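You operate a simulated robot arm through the tools that you are given. There is no shell and no other tool. Be economical: measure what you need, move in short steps, check, and stop when the job is done.

The job below is to be done with a simulated robot arm. You get a single attempt, and the scene is never put back.

Task
Zero the caliper on the setting block and put the block back.
Fine: press the zero key while the caliper is closed on the block; leave it open.

Only the result counts: the job must be done as asked and must still hold three seconds after the hand-in. Knocking over, shifting, dropping, spilling or breaking anything else fails it.

Robot
A 7-joint arm with a two-finger parallel gripper, fixed in place. Base frame: the origin is at the foot of the arm, x ahead of it, y to its left, z up; the work surface is at about z = 0. Lengths are in mm, angles in degrees, forces in N, time in s.
With the tool pointing down near the work surface it reaches from about 240 to 620 mm from the base axis. Its first joint turns from -66.0 to 66.0 degrees. Payload 2.6 kg.
Tool frame: the origin (TCP) lies between the finger pads and is the grasp point; the fingertips stand 30 mm ahead of it; z points along the fingers, y is the line along which they close. The gripper opens to 94 mm. The fingers are 28 mm wide and 10 mm thick; the gripper's body (50 by 96 mm) begins 55 mm behind the TCP.
Orientation is that of the tool frame in the base frame, as a unit quaternion [x, y, z, w]. With the fingers straight down and closing along the base's y, the tool's x points along the base's -x, its y along +y and its z along -z.

Tools
- The arm moves only by the tool nudge_tool. Its argument "steps" is a list of rows, each a list of 3 entries, a list of its own where there are three numbers: the turn, a rotation vector about the tool's x, y, z in degrees, then the shift along the tool's x, y, z in mm, then the gripper command, from -1 (shut) to 1 (fully open), values between in proportion. In form: [[[ax, ay, az], [tx, ty, tz], hand], ...]. A call has 1 to 10 rows; each row is the pose to reach, as a shift and turn from the pose commanded when the call began, along the tool's axes at that moment. Rows are played at 5 a second. More than 50 mm and 8.6 degrees between two rows, or a gripper value outside its range, and nothing of the call is played. A pose out of reach is approached as far as the arm can. The call stops where the force on the tool passes 90 N (or 10 N more than at its start, if that is more) or the arm is blocked; 0.2 s more then pass. Each finger travels about 72 mm/s and halts on what it meets, pressing with about 29 N; the grip force reading is that of the motor and also rises with nothing between the fingers. The clock runs only during rows and for 0.2 s after the last one: add rows that repeat a pose to give the fingers time. The reply holds the time, the measured pose of the TCP, the force on the tool along the base axes, the opening and the grip force, in the units named above and with some noise, with the torque about the TCP (base axes, N m) and any sound that the robot's microphone picked up, and new pictures: "pictures" is both (left out), scene, wrist or none.
- Cameras (640 x 400 px; columns grow to the right, rows downward): "scene" is fixed at [27.6, 420.8, 571.6]; the picture's right is [-0.86, -0.51, 0.00], its down [-0.26, 0.43, -0.87] and it looks along [0.44, -0.74, -0.50] (base axes); focal length 348 px, centre (320, 200). "wrist" rides on the gripper at [76, 14, -102] in the tool frame; the picture's right is [-0.18, 0.98, 0.00], its down [-0.75, -0.14, -0.64] and it looks along [-0.63, -0.12, 0.77] (tool axes); focal length 243 px, centre (320, 200). There is no depth. A picture from a camera that has moved, and an enlarged one, comes with that camera's place and axes in the base frame and with its lens.
- enlarge(camera, box): a new picture of the part [left, top, right, bottom] of that camera's present view, enlarged. It takes no simulated time.
- close_job(): hands the job in; it is judged then, once.

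Work in short steps. Places have to be worked out from the pictures, the camera data and where the tool is seen: move nearer, look again, correct. Check each grasp and each placing, and mend what went wrong. You have 120 turns and 200 pictures in all, those below and enlarged ones among them. Open the gripper and draw the arm clear of the work before you hand the job in, unless the task says otherwise; then end with one line.

The tools are called after ">>>" as name(argument=value, ...) on one line, values as JSON. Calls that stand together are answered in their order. nudge_tool: Moves the arm, as the interface text tells. Its arguments: {"type":"object","properties":{"steps":{"type":"array"},"pictures":{"type":"string","enum":["both","scene","wrist","none"]}},"required":["steps"]} The other tools are called the same way: enlarge (camera, box) takes an enlarged picture of a part of a camera's view; close_job () hands the job in.

At the start:

```text
time: 0.0
position: [338.2, -129.6, 334.3]
ee_rot: [0.0, 1.0, 0.0, 0.0]
ft_force: [0.2, -0.7, 0.3]
ft_torque: [0.03, -0.05, 0.0]
grip_width: 94.1
grip_force: 0.0
```

scene: 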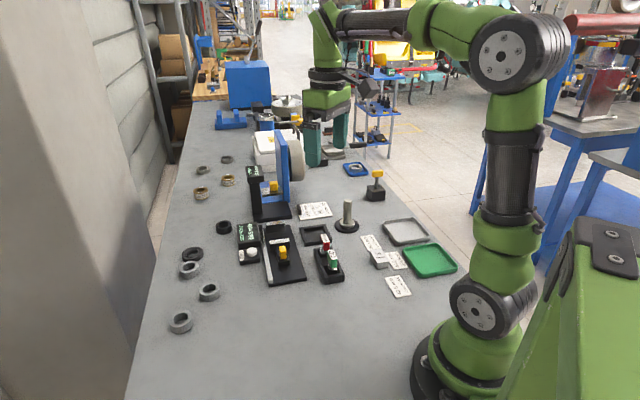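
wrist: 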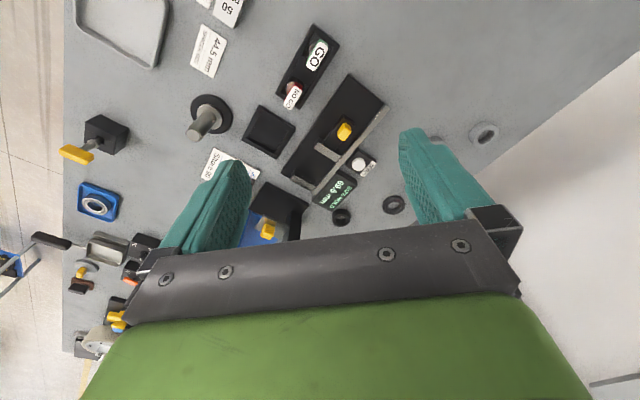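

I start by looking closer at the caliper area in both views.

>>> enlarge(camera="scene", box=[210, 190, 430, 310])

>>> enlarge(camera="wrist", box=[180, 10, 420, 250])

>>> enlarge(camera="scene", box=[200, 90, 400, 230])

```text
2.91 times, centred on (320, 250) of scene
camera zoom: at [27.6, 420.8, 571.6], right [-0.86, -0.51, 0.0], down [-0.26, 0.43, -0.87], along [0.44, -0.74, -0.5], focal length 1012 px, centre (320, 54)
```

zoom: 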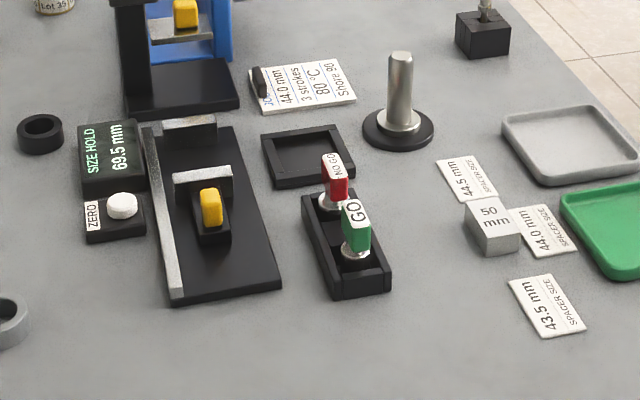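

```text
1.67 times, centred on (300, 130) of wrist
camera zoom: at [262.5, -116.5, 437.3], right [0.18, 0.98, 0.0], down [0.75, -0.14, 0.64], along [0.63, -0.12, -0.77], focal length 404 px, centre (353, 317)
```

zoom: 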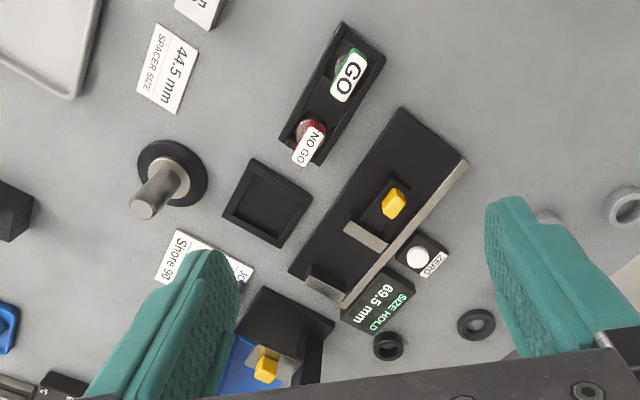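

```text
2.86 times, centred on (300, 160) of scene
camera zoom: at [27.6, 420.8, 571.6], right [-0.86, -0.51, 0.0], down [-0.26, 0.43, -0.87], along [0.44, -0.74, -0.5], focal length 994 px, centre (377, 314)
```

zoom: 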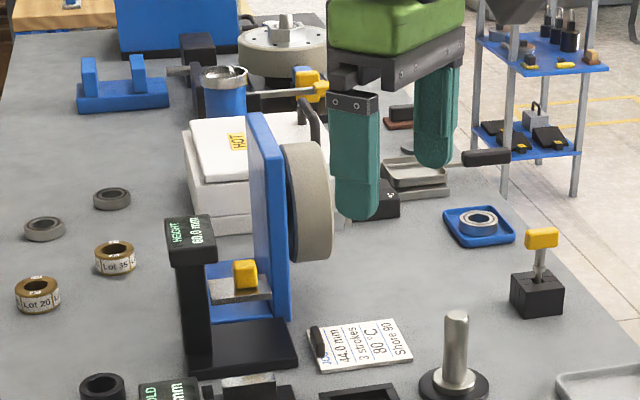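

>>> enlarge(camera="scene", box=[350, 225, 430, 305])

>>> enlarge(camera="scene", box=[230, 215, 340, 295])

```text
5.00 times, centred on (390, 265) of scene
camera zoom: at [27.6, 420.8, 571.6], right [-0.86, -0.51, 0.0], down [-0.26, 0.43, -0.87], along [0.44, -0.74, -0.5], focal length 1739 px, centre (-30, -125)
```

zoom: 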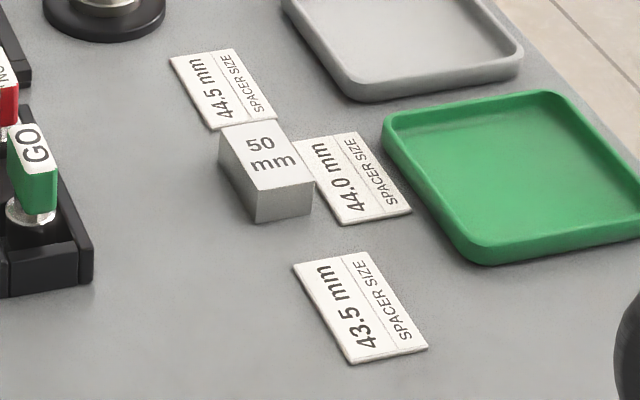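

```text
5.00 times, centred on (285, 255) of scene
camera zoom: at [27.6, 420.8, 571.6], right [-0.86, -0.51, 0.0], down [-0.26, 0.43, -0.87], along [0.44, -0.74, -0.5], focal length 1739 px, centre (495, -75)
```

zoom: 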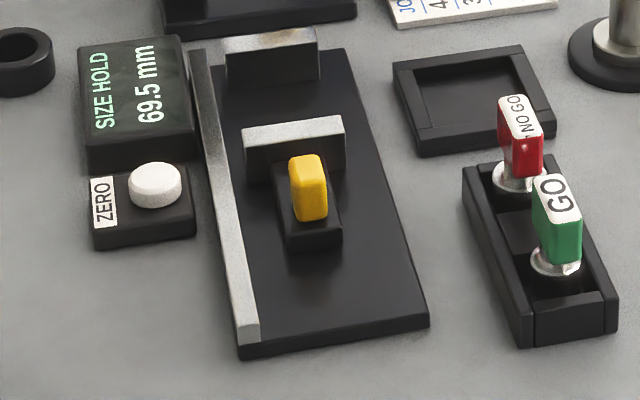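

The block is about 50×30×20 mm, centred near (245,-233), with its long axis at -45° like the caliper axis. I move above it with a 45° yaw to check.

>>> nudge_tool(steps=[[[0, 0, 7.5], [15, -17, 22], 1], [[0, 0, 15], [31, -34, 44], 1], [[0, 0, 22.5], [46, -52, 67], 1], [[0, 0, 30], [62, -69, 89], 1], [[0, 0, 37.5], [77, -86, 112], 1], [[0, 0, 45], [92.7, -103.4, 134], 1], [[0, 0, 45], [92.7, -103.4, 134], 1]])

```text
time: 1.6
position: [245.2, -233.3, 201.7]
ee_rot: [0.384, 0.924, 0.0, 0.001]
ft_force: [1.3, 1.0, 0.3]
ft_torque: [0.01, 0.0, 0.02]
grip_width: 93.6
grip_force: 0.1
camera wrist: at [202.2, -170.0, 305.2], right [0.83, 0.56, 0.0], down [0.43, -0.63, 0.64], along [0.36, -0.53, -0.77], focal length 243 px, centre (320, 200)
```

scene: 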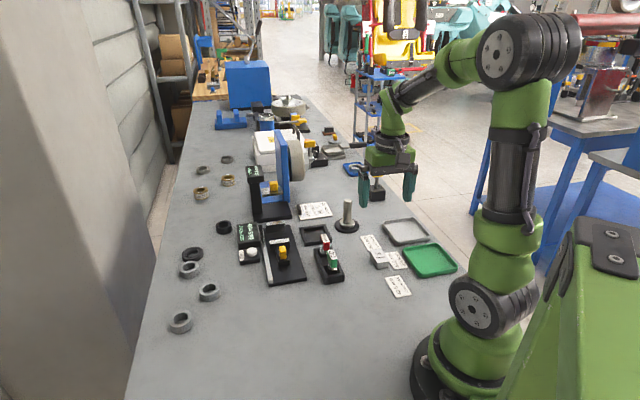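
wrist: 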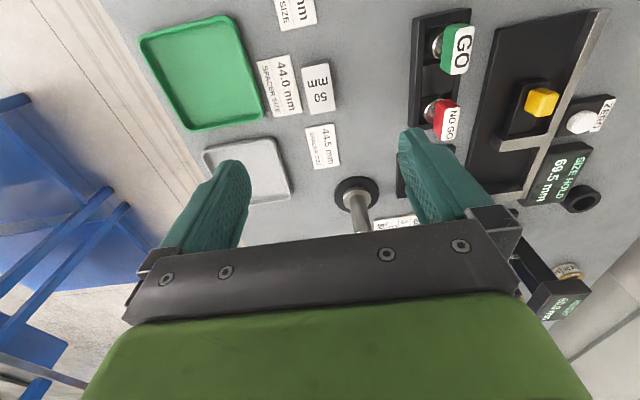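

Block appears exactly where predicted. I enlarge for precise orientation and to check the tray and caliper.

>>> enlarge(camera="wrist", box=[250, 20, 370, 140])

>>> enlarge(camera="wrist", box=[390, 0, 640, 240])

```text
3.33 times, centred on (310, 80) of wrist
camera zoom: at [202.2, -170.0, 305.2], right [0.83, 0.56, 0.0], down [0.43, -0.63, 0.64], along [0.36, -0.53, -0.77], focal length 809 px, centre (353, 600)
```

zoom: 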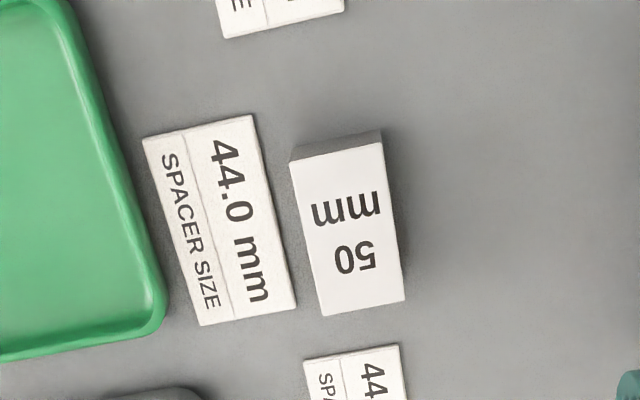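

```text
1.67 times, centred on (515, 120) of wrist
camera zoom: at [202.2, -170.0, 305.2], right [0.83, 0.56, 0.0], down [0.43, -0.63, 0.64], along [0.36, -0.53, -0.77], focal length 404 px, centre (-5, 333)
```

zoom: 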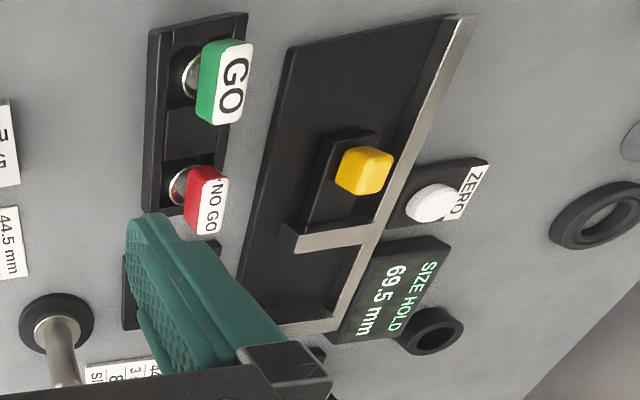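

Block is confirmed at ≈(246,-235), clear of the cards. Now I hover over the caliper to measure it before grasping anything.

>>> nudge_tool(steps=[[[0, 0, 0], [-17, 37, 0], 1], [[0, 0, 0], [-35, 75, 0], 1], [[0, 0, 0], [-53, 113, 0], 1], [[0, 0, 0], [-70, 150, 0], 1], [[0, 0, 0], [-88, 188, 0], 1], [[0, 0, 0], [-106, 226, 0], 1], [[0, 0, 0], [-106, 226, 0], 1]], pictures="wrist")

>>> enlarge(camera="wrist", box=[220, 0, 420, 140])

```text
time: 3.2
position: [481.2, -148.6, 200.1]
ee_rot: [0.383, 0.924, 0.0, -0.001]
ft_force: [-1.1, -0.3, 0.4]
ft_torque: [0.0, -0.03, 0.0]
grip_width: 94.2
grip_force: 0.1
camera wrist: at [436.6, -85.5, 303.3], right [0.82, 0.57, 0.0], down [0.43, -0.63, 0.64], along [0.36, -0.53, -0.77], focal length 243 px, centre (320, 200)
```

wrist: 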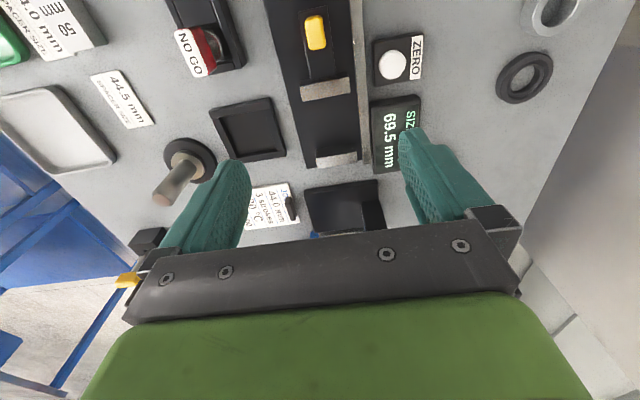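

```text
2.86 times, centred on (320, 70) of wrist
camera zoom: at [436.6, -85.5, 303.3], right [0.82, 0.57, 0.0], down [0.43, -0.63, 0.64], along [0.36, -0.53, -0.77], focal length 693 px, centre (320, 571)
```

zoom: 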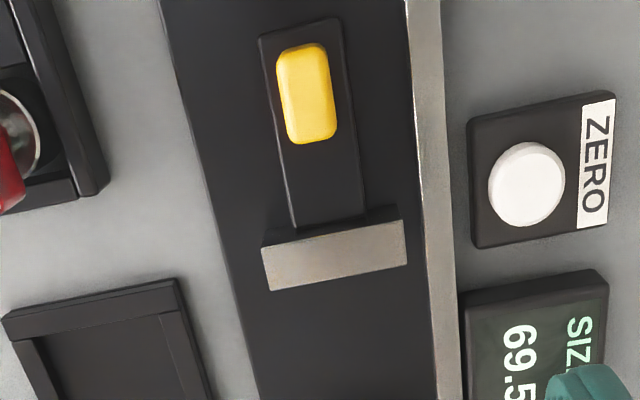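

Triangulated: jaws top z≈30, slide jaw face centre ≈(488,-150), knob ≈(447,-108,top 51), zero key ≈(528,-87,top 21), rail ~34 mm off axis, so fingers fit. I return above the block.

>>> nudge_tool(steps=[[[0, 0, 0], [17, -38, 0], 0.06], [[0, 0, 0], [35, -76, 0], 0.06], [[0, 0, 0], [53, -114, 0], 0.06], [[0, 0, 0], [70, -152, 0], 0.06], [[0, 0, 0], [88, -190, 0], 0.06], [[0, 0, 0], [105.2, -227.4, 0], 0.06], [[0, 0, 0], [105.2, -227.4, 40], 0.06], [[0, 0, 0], [105.2, -227.4, 80], 0.06], [[0, 0, 0], [105.2, -227.4, 110], 0.06], [[0, 0, 0], [105.2, -227.4, 110], 0.06]])

```text
time: 5.4
position: [247.7, -235.2, 89.9]
ee_rot: [0.382, 0.924, -0.001, 0.0]
ft_force: [0.0, 0.4, 0.7]
ft_torque: [-0.01, -0.01, 0.03]
grip_width: 49.9
grip_force: 0.0
camera wrist: at [203.8, -171.3, 193.6], right [0.82, 0.57, 0.0], down [0.43, -0.63, 0.64], along [0.36, -0.53, -0.77], focal length 243 px, centre (320, 200)
```

scene: 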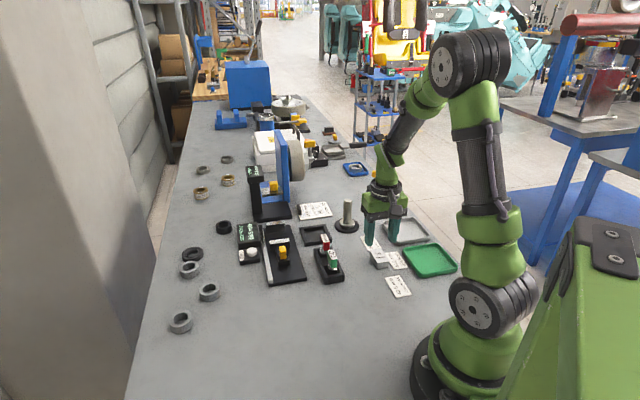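
wrist: 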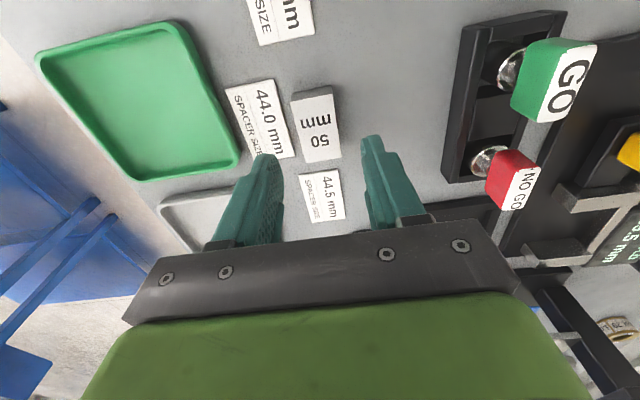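

Alignment is good (within ~3 mm along the block). I descend to z≈36 and check before closing.

>>> nudge_tool(steps=[[[0, 0, 0], [2.5, -0.5, 25], 0.06], [[0, 0, 0], [2.5, -0.5, 45], 0.06], [[0, 0, 0], [2.5, -0.5, 54], 0.06], [[0, 0, 0], [2.5, -0.5, 54], 0.06]], pictures="wrist")

>>> enlarge(camera="scene", box=[350, 215, 430, 295])

```text
time: 6.4
position: [244.5, -232.8, 34.3]
ee_rot: [0.383, 0.924, 0.0, 0.001]
ft_force: [0.1, -0.2, -0.6]
ft_torque: [0.01, 0.01, 0.04]
grip_width: 50.0
grip_force: 0.0
camera wrist: at [200.4, -169.5, 138.1], right [0.82, 0.57, 0.0], down [0.43, -0.63, 0.64], along [0.36, -0.53, -0.77], focal length 243 px, centre (320, 200)
```

wrist: 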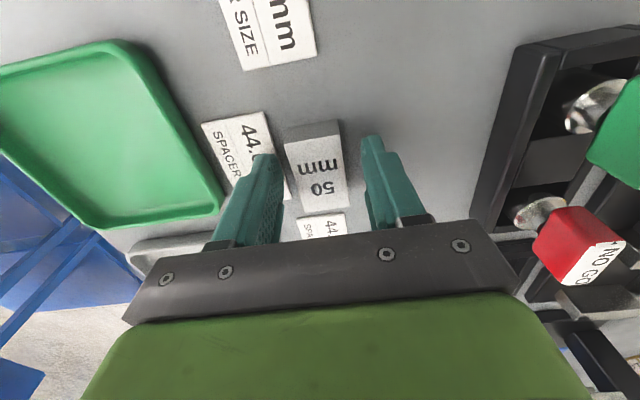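

```text
5.00 times, centred on (390, 255) of scene
camera zoom: at [27.6, 420.8, 571.6], right [-0.86, -0.51, 0.0], down [-0.26, 0.43, -0.87], along [0.44, -0.74, -0.5], focal length 1739 px, centre (-30, -75)
```

zoom: 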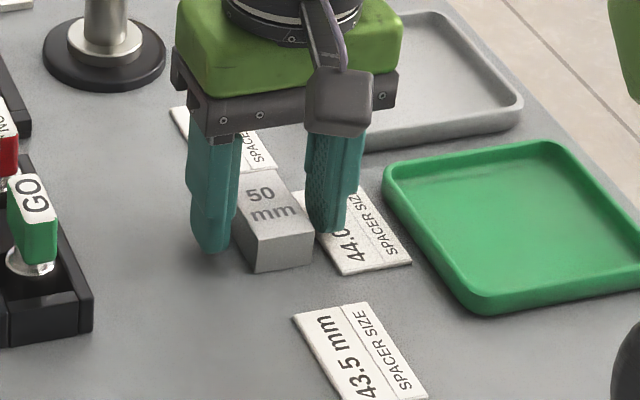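

The fingers straddle the block with free space on both sides. I close the grip.

>>> nudge_tool(steps=[[[0, 0, 0], [0, 0, 0], -0.6], [[0, 0, 0], [0, 0, 0], -0.6], [[0, 0, 0], [0, 0, 0], -0.6], [[0, 0, 0], [0, 0, 0], -0.6]], pictures="wrist")

```text
time: 7.4
position: [244.2, -232.0, 34.0]
ee_rot: [0.383, 0.924, 0.0, -0.001]
ft_force: [-0.2, 0.3, 0.3]
ft_torque: [-0.01, 0.02, 0.0]
grip_width: 29.4
grip_force: 29.7
camera wrist: at [200.4, -169.5, 138.3], right [0.82, 0.57, 0.0], down [0.43, -0.63, 0.64], along [0.36, -0.53, -0.77], focal length 243 px, centre (320, 200)
```

wrist: 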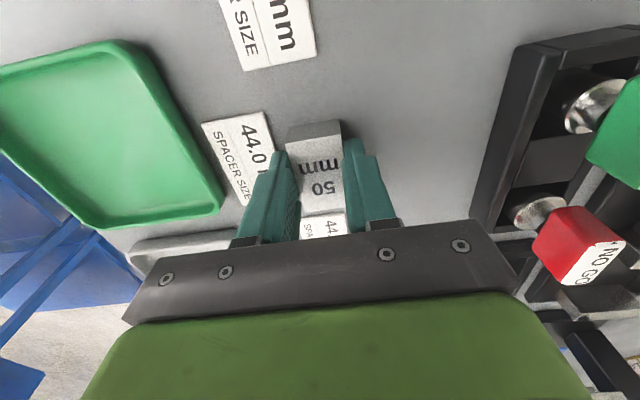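

Grip holds on 29.4 mm. I note the pick pose (≈244.4,-232.3,34.2), lift and check.

>>> nudge_tool(steps=[[[0, 0, 0], [0, 0, -20], -0.6], [[0, 0, 0], [0, 0, -55], -0.6], [[0, 0, 0], [0, 0, -100], -0.6], [[0, 0, 0], [0, 0, -140], -0.6], [[0, 0, 0], [0, 0, -140], -0.6]])

```text
time: 8.6
position: [243.2, -234.3, 176.1]
ee_rot: [0.383, 0.924, 0.0, -0.001]
ft_force: [0.0, -0.2, -2.0]
ft_torque: [-0.01, 0.0, -0.02]
grip_width: 29.6
grip_force: 29.2
camera wrist: at [199.9, -170.1, 279.2], right [0.83, 0.56, 0.0], down [0.43, -0.63, 0.64], along [0.36, -0.53, -0.77], focal length 243 px, centre (320, 200)
```

scene: 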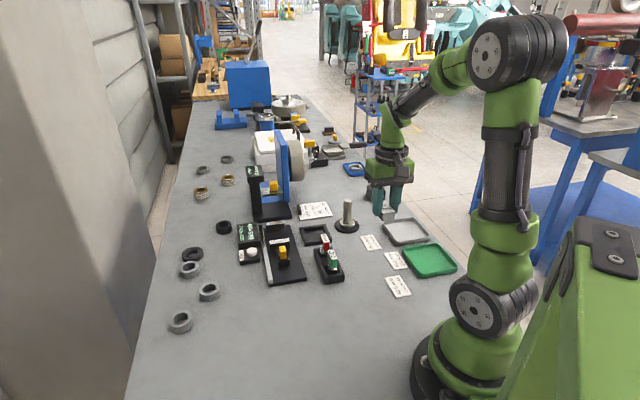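
wrist: 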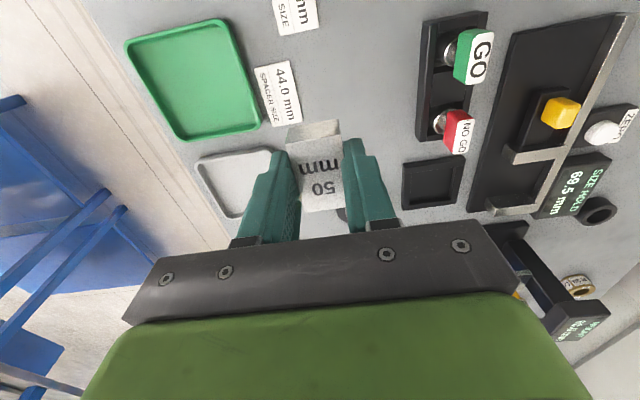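

The block is held level. I carry it at z≈176 over the jaw gap, then look.

>>> nudge_tool(steps=[[[0, 0, 0], [-25, 38, 0], -0.6], [[0, 0, 0], [-50, 76, 0], -0.6], [[0, 0, 0], [-75, 114, 0], -0.6], [[0, 0, 0], [-100, 152, 0], -0.6], [[0, 0, 0], [-125, 190, 0], -0.6], [[0, 0, 0], [-148.8, 227.5, 0], -0.6], [[0, 0, 0], [-148.8, 227.5, 40], -0.6], [[0, 0, 0], [-148.8, 227.5, 70], -0.6], [[0, 0, 0], [-148.8, 227.5, 70], -0.6]])

>>> enlarge(camera="scene", box=[230, 185, 340, 295])

>>> enlarge(camera="wrist", box=[220, 60, 420, 260])

```text
time: 10.6
position: [510.1, -176.8, 106.4]
ee_rot: [0.383, 0.924, 0.0, 0.0]
ft_force: [0.7, 0.3, -2.5]
ft_torque: [0.0, -0.02, 0.03]
grip_width: 29.7
grip_force: 29.2
camera wrist: at [465.8, -113.9, 209.2], right [0.83, 0.56, 0.0], down [0.43, -0.63, 0.64], along [0.36, -0.53, -0.77], focal length 243 px, centre (320, 200)
```

scene: 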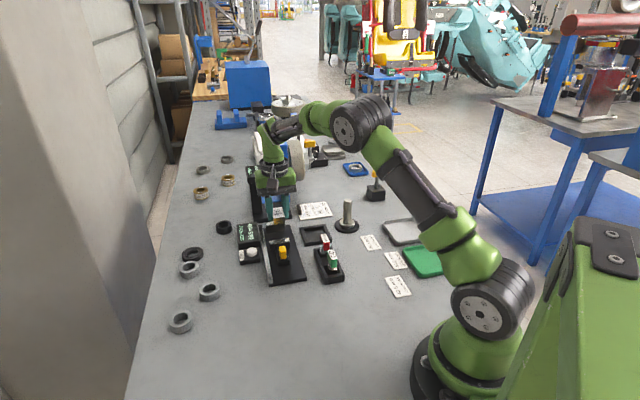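
wrist: 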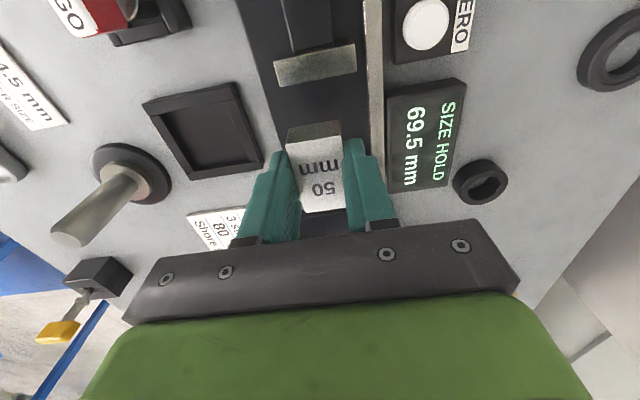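

```text
3.64 times, centred on (285, 240) of scene
camera zoom: at [27.6, 420.8, 571.6], right [-0.86, -0.51, 0.0], down [-0.26, 0.43, -0.87], along [0.44, -0.74, -0.5], focal length 1265 px, centre (447, 54)
```

zoom: 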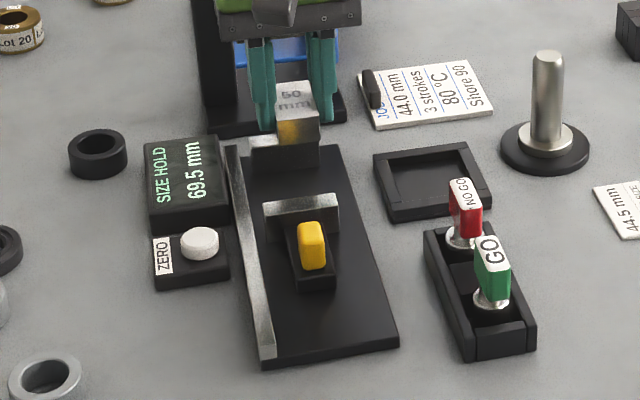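

```text
2.00 times, centred on (320, 160) of wrist
camera zoom: at [465.8, -113.9, 209.2], right [0.83, 0.56, 0.0], down [0.43, -0.63, 0.64], along [0.36, -0.53, -0.77], focal length 485 px, centre (320, 280)
```

zoom: 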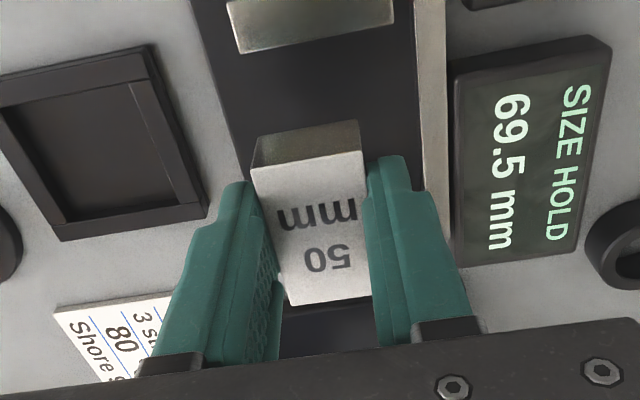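

Block spans axis 465–515 between jaw faces ≈451.7 and ≈521.3; lateral clearance good. I descend most of the way.

>>> nudge_tool(steps=[[[0, 0, 0], [0, 0, 25], -0.6], [[0, 0, 0], [0, 0, 42], -0.6], [[0, 0, 0], [0, 0, 55], -0.6], [[0, 0, 0], [0, 0, 55], -0.6]], pictures="wrist")

>>> enlarge(camera="scene", box=[240, 205, 320, 285])

```text
time: 11.6
position: [508.9, -178.0, 51.1]
ee_rot: [0.382, 0.924, 0.0, 0.0]
ft_force: [-0.4, 0.5, -3.1]
ft_torque: [0.03, -0.03, -0.01]
grip_width: 29.4
grip_force: 29.2
camera wrist: at [465.8, -114.5, 154.1], right [0.82, 0.57, 0.0], down [0.43, -0.63, 0.64], along [0.36, -0.53, -0.77], focal length 243 px, centre (320, 200)
```

wrist: 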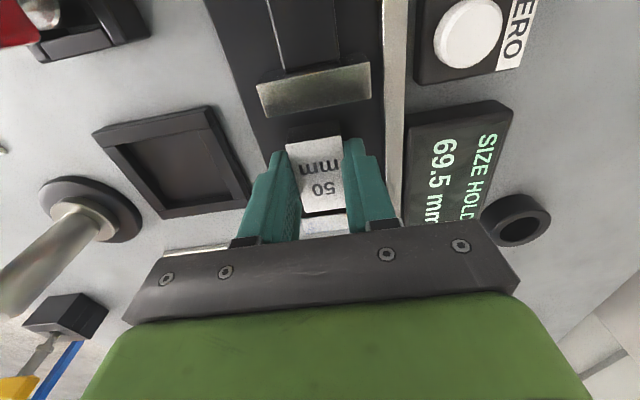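

```text
5.00 times, centred on (280, 245) of scene
camera zoom: at [27.6, 420.8, 571.6], right [-0.86, -0.51, 0.0], down [-0.26, 0.43, -0.87], along [0.44, -0.74, -0.5], focal length 1739 px, centre (520, -25)
```

zoom: 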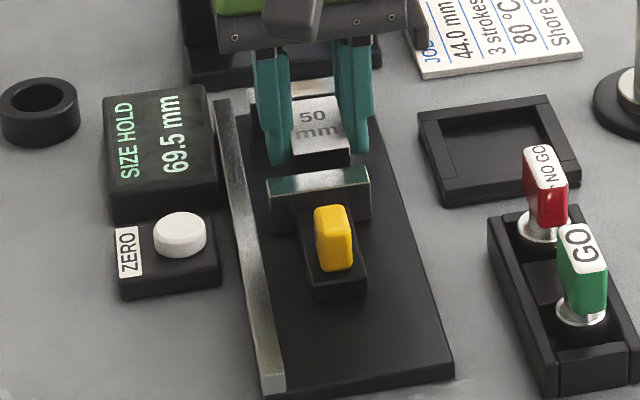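

The block sits between both jaws. I lower in small steps until contact.

>>> nudge_tool(steps=[[[0, 0, 0], [0, 0, 3], -0.6], [[0, 0, 0], [0, 0, 5], -0.6], [[0, 0, 0], [0, 0, 7], -0.6], [[0, 0, 0], [0, 0, 7], -0.6]], pictures="none")

```text
time: 12.6
position: [509.4, -178.8, 44.5]
ee_rot: [0.382, 0.924, -0.001, 0.001]
ft_force: [-2.5, 0.3, 6.2]
ft_torque: [0.08, 0.21, -0.01]
grip_width: 29.5
grip_force: 29.0
```

Contact is felt (6 N up). I release gently, opening to ~42 mm.

>>> nudge_tool(steps=[[[0, 0, 0], [0, 0, 0], -0.2], [[0, 0, 0], [0, 0, 0], -0.1], [[0, 0, 0], [0, 0, 0], -0.1], [[0, 0, 0], [0, 0, 0], -0.1]])

```text
time: 13.6
position: [510.2, -179.3, 44.7]
ee_rot: [0.383, 0.924, -0.001, 0.0]
ft_force: [0.4, -0.3, 0.3]
ft_torque: [-0.02, -0.01, -0.05]
grip_width: 42.2
grip_force: 0.1
camera wrist: at [465.7, -114.7, 147.4], right [0.82, 0.57, 0.0], down [0.43, -0.63, 0.64], along [0.36, -0.53, -0.77], focal length 243 px, centre (320, 200)
```

scene: 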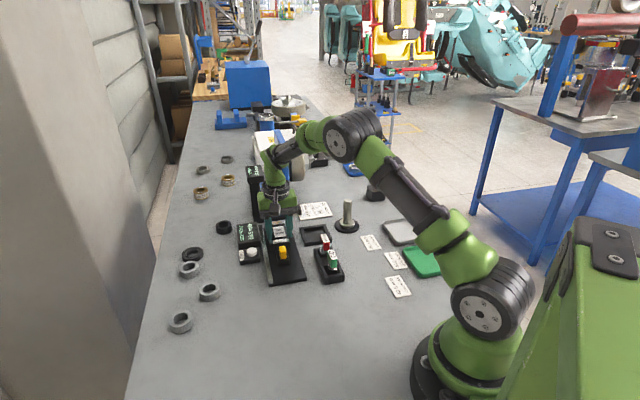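
wrist: 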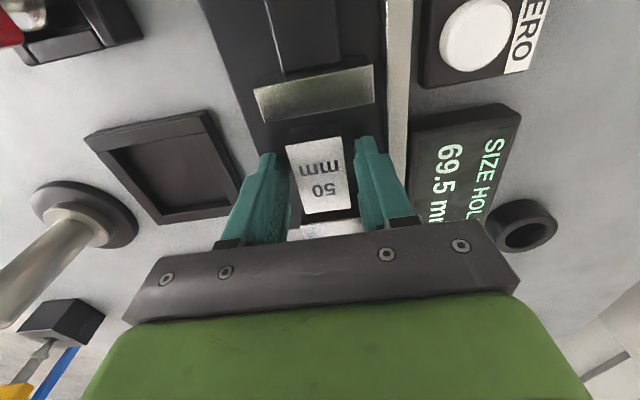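

The block stands free between the jaws. I lift and move above the yellow knob (≈447,-108).

>>> nudge_tool(steps=[[[0, 0, 0], [0, 0, -20], -0.1], [[0, 0, 0], [0, 0, -60], -0.1], [[0, 0, 0], [20, 2, -85], -0.1], [[0, 0, 0], [60, 4, -85], -0.1], [[0, 0, 0], [94, 5, -85], -0.1], [[0, 0, 0], [94, 5, -65], -0.1], [[0, 0, 0], [94, 5, -65], -0.1]])

>>> enlarge(camera="wrist", box=[220, 60, 420, 260])

>>> enlarge(camera="scene", box=[230, 195, 320, 285])

```text
time: 15.2
position: [445.9, -107.3, 110.1]
ee_rot: [0.383, 0.924, -0.001, -0.001]
ft_force: [-0.4, -0.1, 0.1]
ft_torque: [-0.03, 0.01, -0.04]
grip_width: 42.3
grip_force: 0.1
camera wrist: at [402.6, -44.4, 213.2], right [0.83, 0.56, 0.0], down [0.43, -0.63, 0.64], along [0.36, -0.53, -0.77], focal length 243 px, centre (320, 200)
```

scene: 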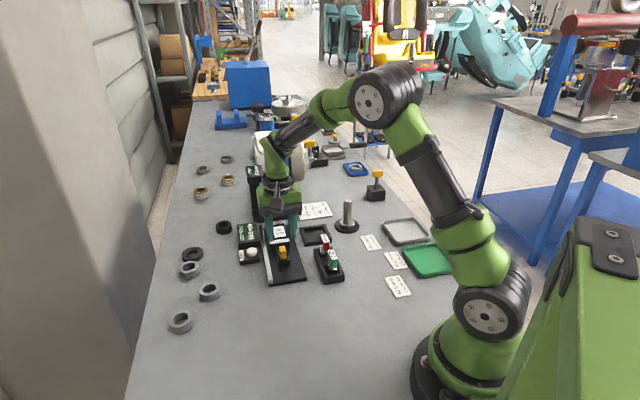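
wrist: 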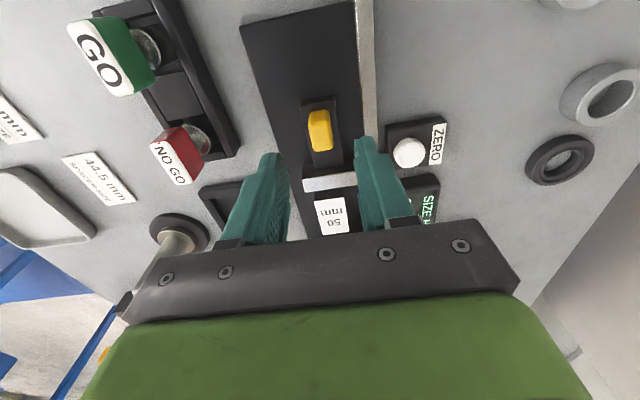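

```text
2.00 times, centred on (320, 160) of wrist
camera zoom: at [402.6, -44.4, 213.2], right [0.83, 0.56, 0.0], down [0.43, -0.63, 0.64], along [0.36, -0.53, -0.77], focal length 485 px, centre (320, 280)
```

zoom: 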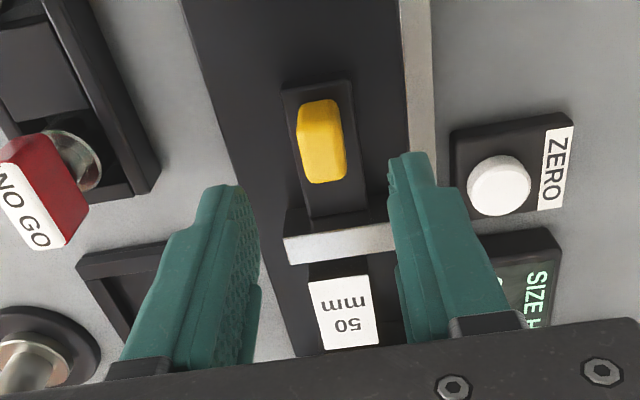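

```text
4.44 times, centred on (275, 240) of scene
camera zoom: at [27.6, 420.8, 571.6], right [-0.86, -0.51, 0.0], down [-0.26, 0.43, -0.87], along [0.44, -0.74, -0.5], focal length 1546 px, centre (520, 22)
```

zoom: 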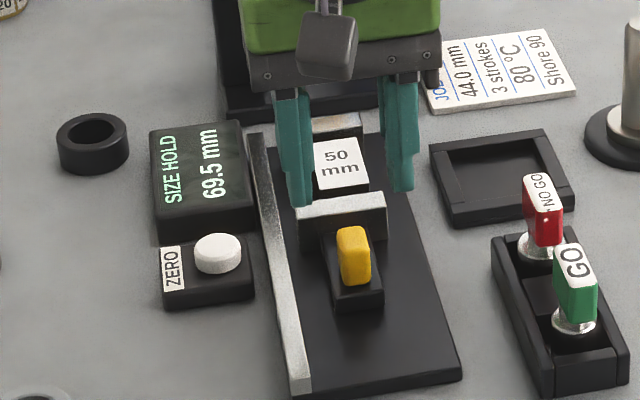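

Aligned over the knob within ~3 mm. I descend to z≈66 and grip it.

>>> nudge_tool(steps=[[[0, 0, 0], [1, 1, 20], -0.1], [[0, 0, 0], [2, 1, 36], -0.1], [[0, 0, 0], [2, 1, 44], -0.1], [[0, 0, 0], [2, 1, 44], -0.1]], pictures="wrist")

>>> enlarge(camera="scene", box=[240, 205, 320, 285])

```text
time: 16.2
position: [445.7, -105.7, 65.1]
ee_rot: [0.382, 0.924, 0.0, 0.001]
ft_force: [0.7, 0.4, -0.2]
ft_torque: [-0.01, 0.03, 0.05]
grip_width: 42.6
grip_force: 0.1
camera wrist: at [403.2, -42.9, 168.9], right [0.83, 0.56, 0.0], down [0.43, -0.63, 0.64], along [0.36, -0.53, -0.77], focal length 243 px, centre (320, 200)
```

wrist: 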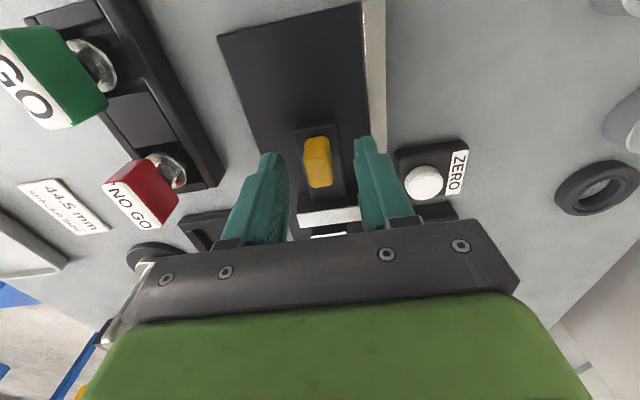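

```text
5.00 times, centred on (280, 245) of scene
camera zoom: at [27.6, 420.8, 571.6], right [-0.86, -0.51, 0.0], down [-0.26, 0.43, -0.87], along [0.44, -0.74, -0.5], focal length 1739 px, centre (520, -25)
```

zoom: 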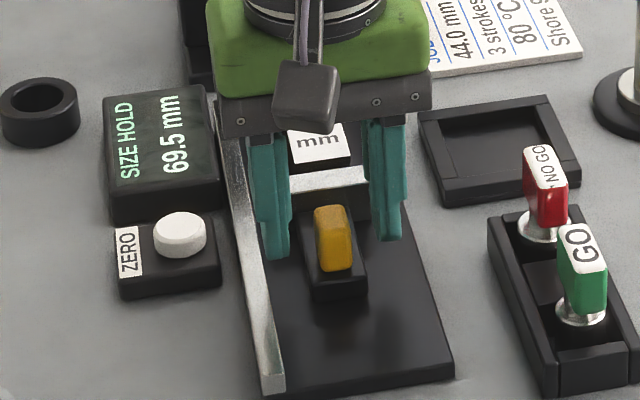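

The fingers straddle the knob; I shift 3 mm back and close.

>>> nudge_tool(steps=[[[0, 0, 0], [3, -0.5, 0], -0.1], [[0, 0, 0], [3, -0.5, 0], -0.9], [[0, 0, 0], [3, -0.5, 0], -0.9], [[0, 0, 0], [3, -0.5, 0], -0.9], [[0, 0, 0], [3, -0.5, 0], -0.9]], pictures="wrist")

```text
time: 17.4
position: [443.1, -104.3, 65.5]
ee_rot: [0.382, 0.924, 0.0, 0.001]
ft_force: [5.3, 1.9, -4.0]
ft_torque: [-0.13, -0.24, -0.03]
grip_width: 15.4
grip_force: 44.8
camera wrist: at [399.9, -40.9, 169.0], right [0.82, 0.57, 0.0], down [0.43, -0.63, 0.64], along [0.36, -0.53, -0.77], focal length 243 px, centre (320, 200)
```

wrist: 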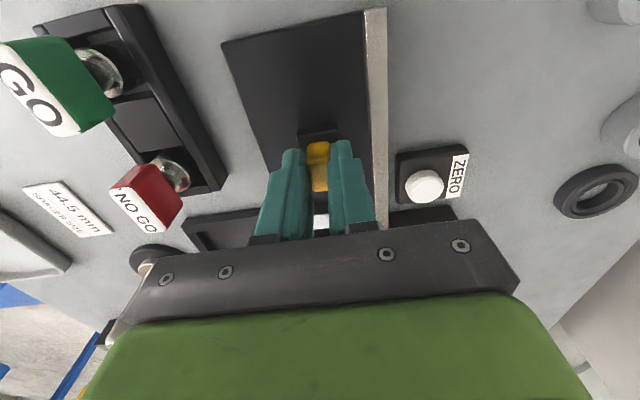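

Knob is gripped (15.4 mm). I push the slide 16 mm toward the block and watch forces and display.

>>> nudge_tool(steps=[[[0, 0, 0], [-3, 0.5, 0], -0.9], [[0, 0, 0], [-6, 0.5, 0], -0.9], [[0, 0, 0], [-9, 0.5, 0], -0.9], [[0, 0, 0], [-12, 0.5, 0], -0.9], [[0, 0, 0], [-15, 0.5, 0], -0.9], [[0, 0, 0], [-15, 0.5, 0], -0.9]], pictures="none")

>>> enlarge(camera="scene", box=[230, 205, 310, 285])

```text
time: 18.8
position: [455.0, -114.8, 65.3]
ee_rot: [0.382, 0.924, 0.0, 0.001]
ft_force: [-2.9, -1.4, 22.5]
ft_torque: [0.6, 0.76, 0.0]
grip_width: 15.7
grip_force: 45.0
```

```text
5.00 times, centred on (270, 245) of scene
camera zoom: at [27.5, 420.9, 571.6], right [-0.86, -0.51, 0.0], down [-0.26, 0.43, -0.87], along [0.44, -0.74, -0.5], focal length 1739 px, centre (570, -25)
```

zoom: 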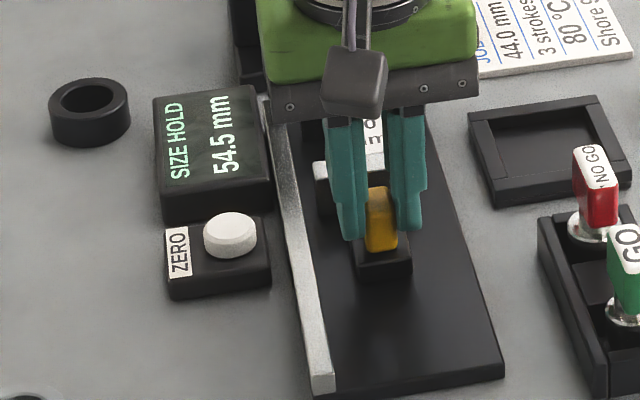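

Display shows 54.5 mm. I continue in 1 mm steps to about 50.

>>> nudge_tool(steps=[[[0, 0, 0], [-1.5, 0, 0], -0.9], [[0, 0, 0], [-2.5, 0, 0], -0.9], [[0, 0, 0], [-3.5, 0, 0], -0.9], [[0, 0, 0], [-4.2, 0, 0], -0.9], [[0, 0, 0], [-4.2, 0, 0], -0.9]], pictures="none")

>>> enlarge(camera="scene", box=[230, 205, 310, 285])

```text
time: 20.0
position: [457.6, -117.5, 65.9]
ee_rot: [0.382, 0.924, -0.001, 0.001]
ft_force: [-3.3, -2.2, 22.4]
ft_torque: [-0.42, -0.3, -0.01]
grip_width: 15.4
grip_force: 45.3
```

```text
5.00 times, centred on (270, 245) of scene
camera zoom: at [27.5, 420.9, 571.6], right [-0.86, -0.51, 0.0], down [-0.26, 0.43, -0.87], along [0.44, -0.74, -0.5], focal length 1739 px, centre (570, -25)
```

zoom: 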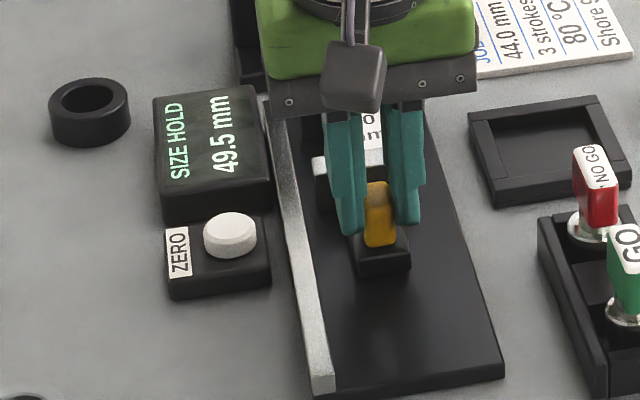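

Display reads 49.5 with little axial force; I push 1 mm more to see whether it is really closed on the block.

>>> nudge_tool(steps=[[[0, 0, 0], [-0.5, 0, 0], -0.9], [[0, 0, 0], [-1, 0, 0], -0.9], [[0, 0, 0], [-1, 0, 0], -0.9]], pictures="wrist")

>>> enlarge(camera="scene", box=[230, 205, 310, 285])

```text
time: 20.8
position: [458.5, -117.8, 65.2]
ee_rot: [0.383, 0.924, 0.0, 0.001]
ft_force: [-5.1, -3.4, 21.5]
ft_torque: [-0.38, -0.22, 0.03]
grip_width: 15.4
grip_force: 45.1
camera wrist: at [414.2, -55.0, 168.8], right [0.83, 0.56, 0.0], down [0.43, -0.63, 0.64], along [0.36, -0.53, -0.77], focal length 243 px, centre (320, 200)
```

wrist: 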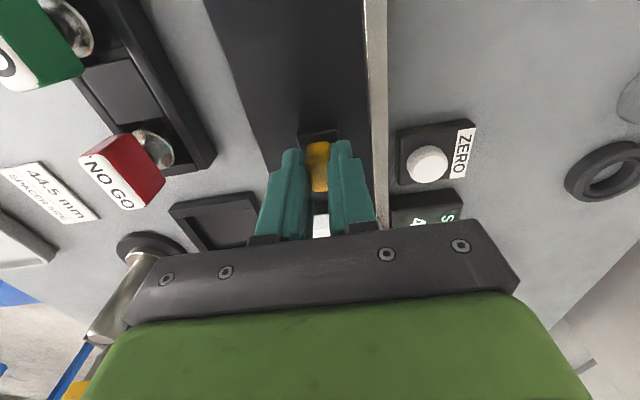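

```text
5.00 times, centred on (270, 245) of scene
camera zoom: at [27.5, 420.9, 571.6], right [-0.86, -0.51, 0.0], down [-0.26, 0.43, -0.87], along [0.44, -0.74, -0.5], focal length 1739 px, centre (570, -25)
```

zoom: 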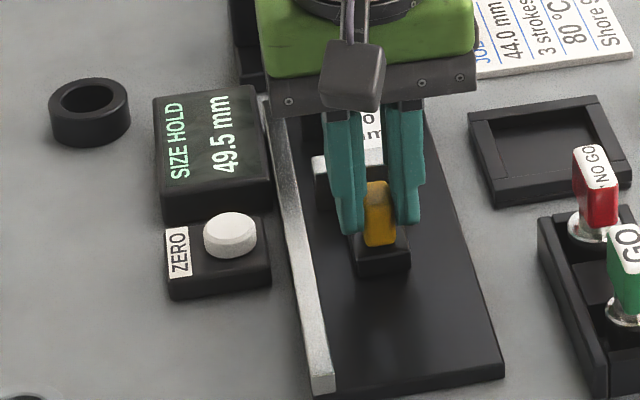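

>>> nudge_tool(steps=[[[0, 0, 0], [-0.8, 0.4, 0], -0.9], [[0, 0, 0], [-1.6, 0.4, 0], -0.9], [[0, 0, 0], [-1.6, 0.4, 0], -0.9]], pictures="none")

>>> enlarge(camera="scene", box=[230, 205, 310, 285])

```text
time: 21.6
position: [457.4, -118.2, 65.3]
ee_rot: [0.383, 0.924, 0.0, -0.002]
ft_force: [-20.4, -0.5, 27.1]
ft_torque: [0.04, 0.48, 0.07]
grip_width: 15.7
grip_force: 44.8
```

```text
5.00 times, centred on (270, 245) of scene
camera zoom: at [27.5, 420.9, 571.6], right [-0.86, -0.51, 0.0], down [-0.26, 0.43, -0.87], along [0.44, -0.74, -0.5], focal length 1739 px, centre (570, -25)
```

zoom: 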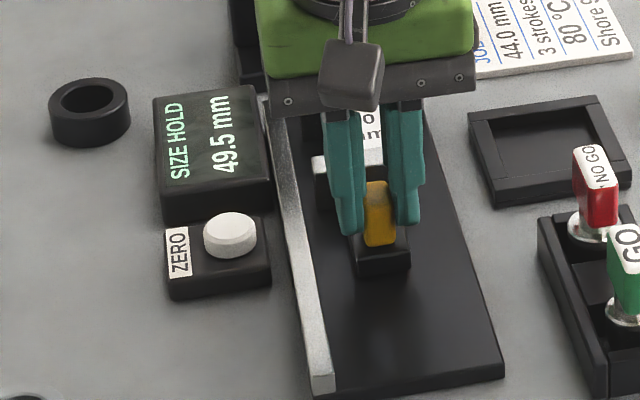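

Axial resistance with an unchanged 49.5 reading means the caliper is closed on the block. I release the knob and rise.

>>> nudge_tool(steps=[[[0, 0, 0], [0, 0, 0], -0.3], [[0, 0, 0], [0, 0, 0], -0.3], [[0, 0, 0], [0, 0, 0], -0.3], [[0, 0, 0], [0, 0, -25], -0.3], [[0, 0, 0], [0, 0, -60], -0.3], [[0, 0, 0], [0, 0, -60], -0.3]], pictures="wrist")

>>> enlarge(camera="scene", box=[230, 205, 310, 285])

>>> enlarge(camera="wrist", box=[280, 80, 480, 240])

```text
time: 23.0
position: [459.2, -118.0, 126.0]
ee_rot: [0.382, 0.924, 0.0, -0.001]
ft_force: [-0.5, 0.0, -0.1]
ft_torque: [-0.04, 0.01, -0.01]
grip_width: 32.8
grip_force: 0.3
camera wrist: at [415.2, -55.8, 229.1], right [0.82, 0.57, 0.0], down [0.43, -0.63, 0.64], along [0.36, -0.53, -0.77], focal length 243 px, centre (320, 200)
```

wrist: 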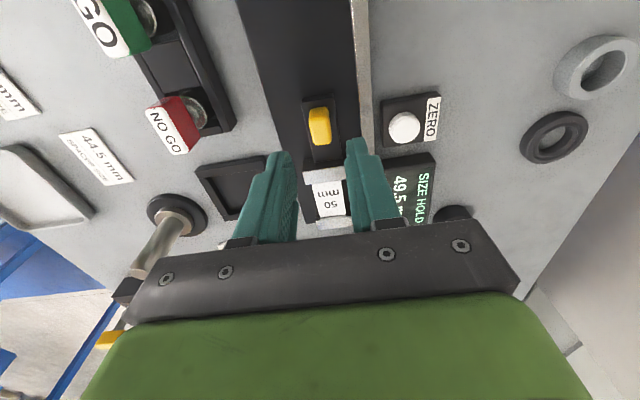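

```text
5.00 times, centred on (270, 245) of scene
camera zoom: at [27.6, 420.8, 571.6], right [-0.86, -0.51, 0.0], down [-0.26, 0.43, -0.87], along [0.44, -0.74, -0.5], focal length 1739 px, centre (570, -25)
```

zoom: 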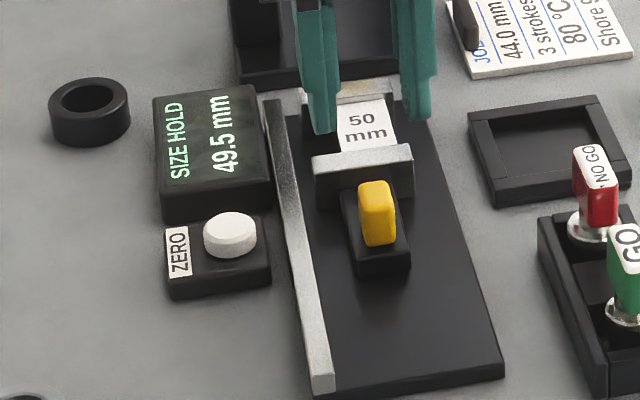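

```text
2.50 times, centred on (380, 160) of wrist
camera zoom: at [415.2, -55.8, 229.1], right [0.82, 0.57, 0.0], down [0.43, -0.63, 0.64], along [0.36, -0.53, -0.77], focal length 606 px, centre (170, 300)
```

zoom: 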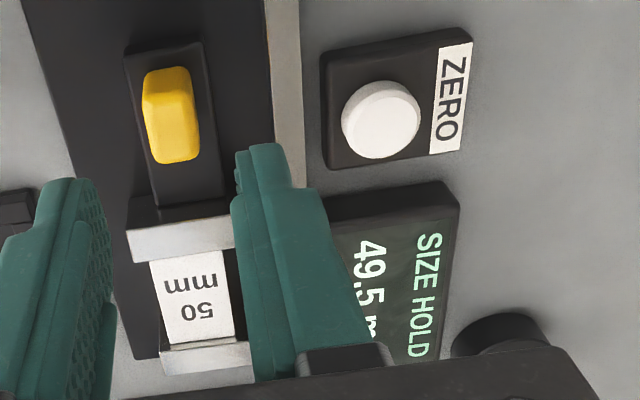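

The caliper holds on the block at 49.5. I move above the zero key (≈528,-87) with the gripper shut.

>>> nudge_tool(steps=[[[0, 0, 0], [-9, 24, 0], -1], [[0, 0, 0], [-18, 48, 0], -1], [[0, 0, 0], [-27.5, 71.1, 0], -1], [[0, 0, 0], [-27.5, 71.1, 30], -1], [[0, 0, 0], [-27.5, 71.1, 50], -1], [[0, 0, 0], [-27.5, 71.1, 58], -1], [[0, 0, 0], [-27.5, 71.1, 58], -1]], pictures="wrist")

>>> enlarge(camera="scene", box=[220, 205, 300, 285])

>>> enlarge(camera="wrist", box=[240, 80, 440, 240])

```text
time: 24.6
position: [528.1, -88.1, 67.6]
ee_rot: [0.383, 0.924, 0.001, 0.0]
ft_force: [0.3, 0.0, -0.7]
ft_torque: [0.0, 0.0, 0.01]
grip_width: 0.0
grip_force: 29.7
camera wrist: at [484.8, -24.9, 170.1], right [0.83, 0.57, 0.0], down [0.43, -0.63, 0.64], along [0.36, -0.53, -0.77], focal length 243 px, centre (320, 200)
```

wrist: 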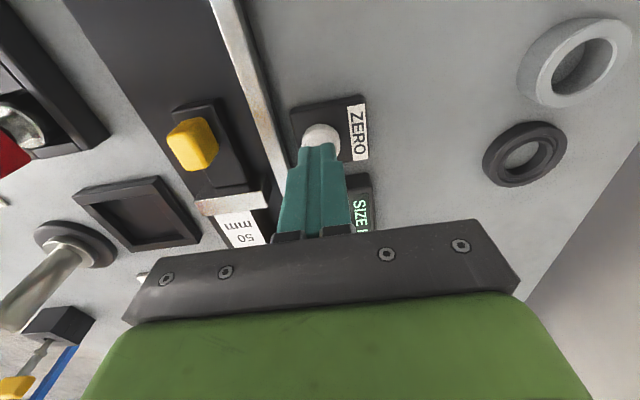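

```text
5.00 times, centred on (260, 245) of scene
camera zoom: at [27.6, 420.8, 571.6], right [-0.86, -0.51, 0.0], down [-0.26, 0.43, -0.87], along [0.44, -0.74, -0.5], focal length 1739 px, centre (620, -25)
```

zoom: 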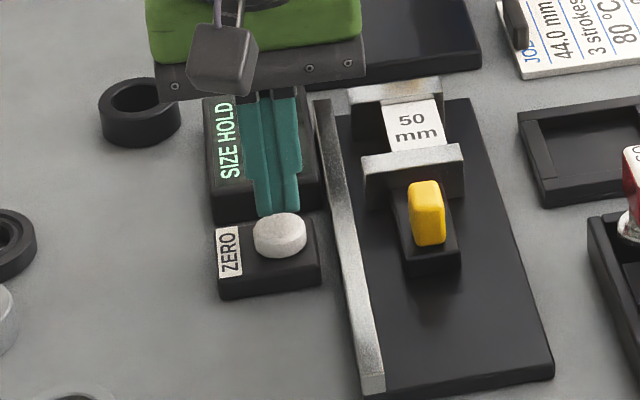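

```text
2.50 times, centred on (340, 160) of wrist
camera zoom: at [484.8, -24.9, 170.1], right [0.83, 0.57, 0.0], down [0.43, -0.63, 0.64], along [0.36, -0.53, -0.77], focal length 606 px, centre (270, 300)
```

zoom: 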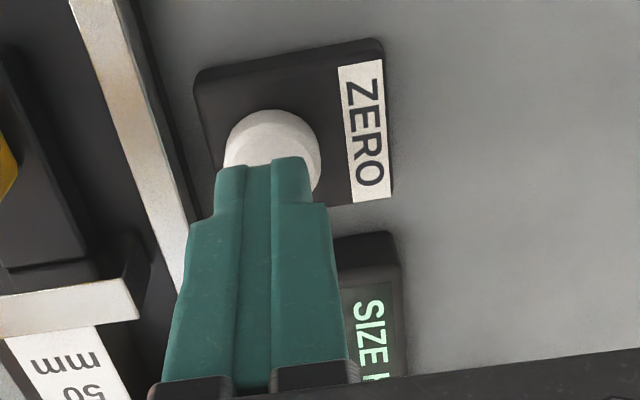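

The shut fingertips are centred over the key, about 16 mm above it. I lower and press in small steps.

>>> nudge_tool(steps=[[[0, 0, 0], [1.5, 0, 8], -1], [[0, 0, 0], [1.5, 0, 14], -1], [[0, 0, 0], [1.5, 0, 16], -1], [[0, 0, 0], [1.5, 0, 17.5], -1], [[0, 0, 0], [1.5, 0, 19], -1], [[0, 0, 0], [1.5, 0, 19], -1]], pictures="none")

>>> enlarge(camera="scene", box=[220, 205, 300, 285])

```text
time: 26.0
position: [528.4, -86.9, 49.5]
ee_rot: [0.383, 0.924, 0.001, 0.001]
ft_force: [-4.7, -0.6, 14.2]
ft_torque: [0.02, 0.15, -0.06]
grip_width: 0.1
grip_force: 28.5
heard: click
```

```text
5.00 times, centred on (260, 245) of scene
camera zoom: at [27.5, 420.9, 571.6], right [-0.86, -0.51, 0.0], down [-0.26, 0.43, -0.87], along [0.44, -0.74, -0.5], focal length 1739 px, centre (620, -25)
```

zoom: 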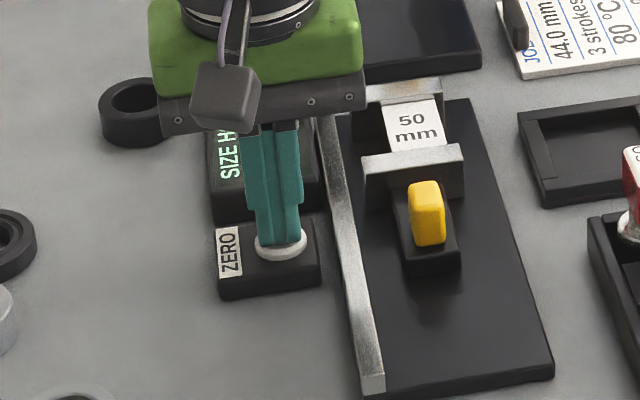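

A click was heard. I rise to read the display.

>>> nudge_tool(steps=[[[0, 0, 0], [0, 0, -20], -1], [[0, 0, 0], [0, 0, -50], -1], [[0, 0, 0], [0, 0, -78], -1], [[0, 0, 0], [0, 0, -78], -0.3]], pictures="none")

>>> enlarge(camera="scene", box=[220, 205, 300, 285])

>>> enlarge(camera="wrist", box=[170, 60, 420, 260])

```text
time: 27.0
position: [527.2, -84.3, 125.7]
ee_rot: [0.382, 0.924, 0.0, 0.001]
ft_force: [0.1, -0.3, -0.4]
ft_torque: [0.0, -0.02, 0.0]
grip_width: 32.8
grip_force: 0.1
```

```text
5.00 times, centred on (260, 245) of scene
camera zoom: at [27.6, 420.8, 571.6], right [-0.86, -0.51, 0.0], down [-0.26, 0.43, -0.87], along [0.44, -0.74, -0.5], focal length 1739 px, centre (620, -25)
```

zoom: 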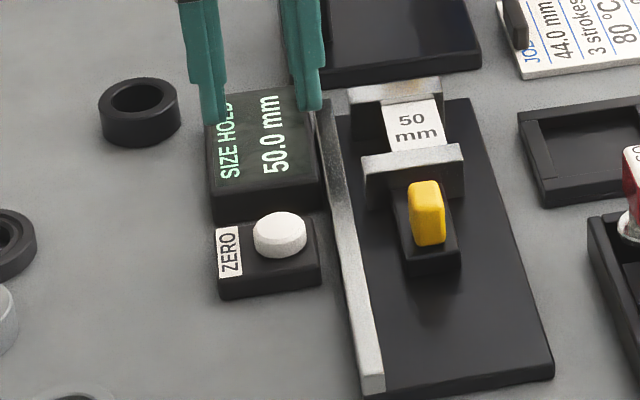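

```text
2.00 times, centred on (295, 160) of wrist
camera zoom: at [484.7, -22.4, 229.6], right [0.82, 0.57, 0.0], down [0.43, -0.63, 0.64], along [0.36, -0.53, -0.77], focal length 485 px, centre (370, 280)
```

zoom: 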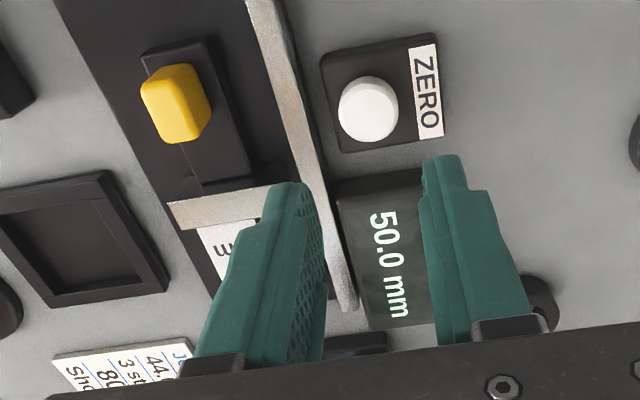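

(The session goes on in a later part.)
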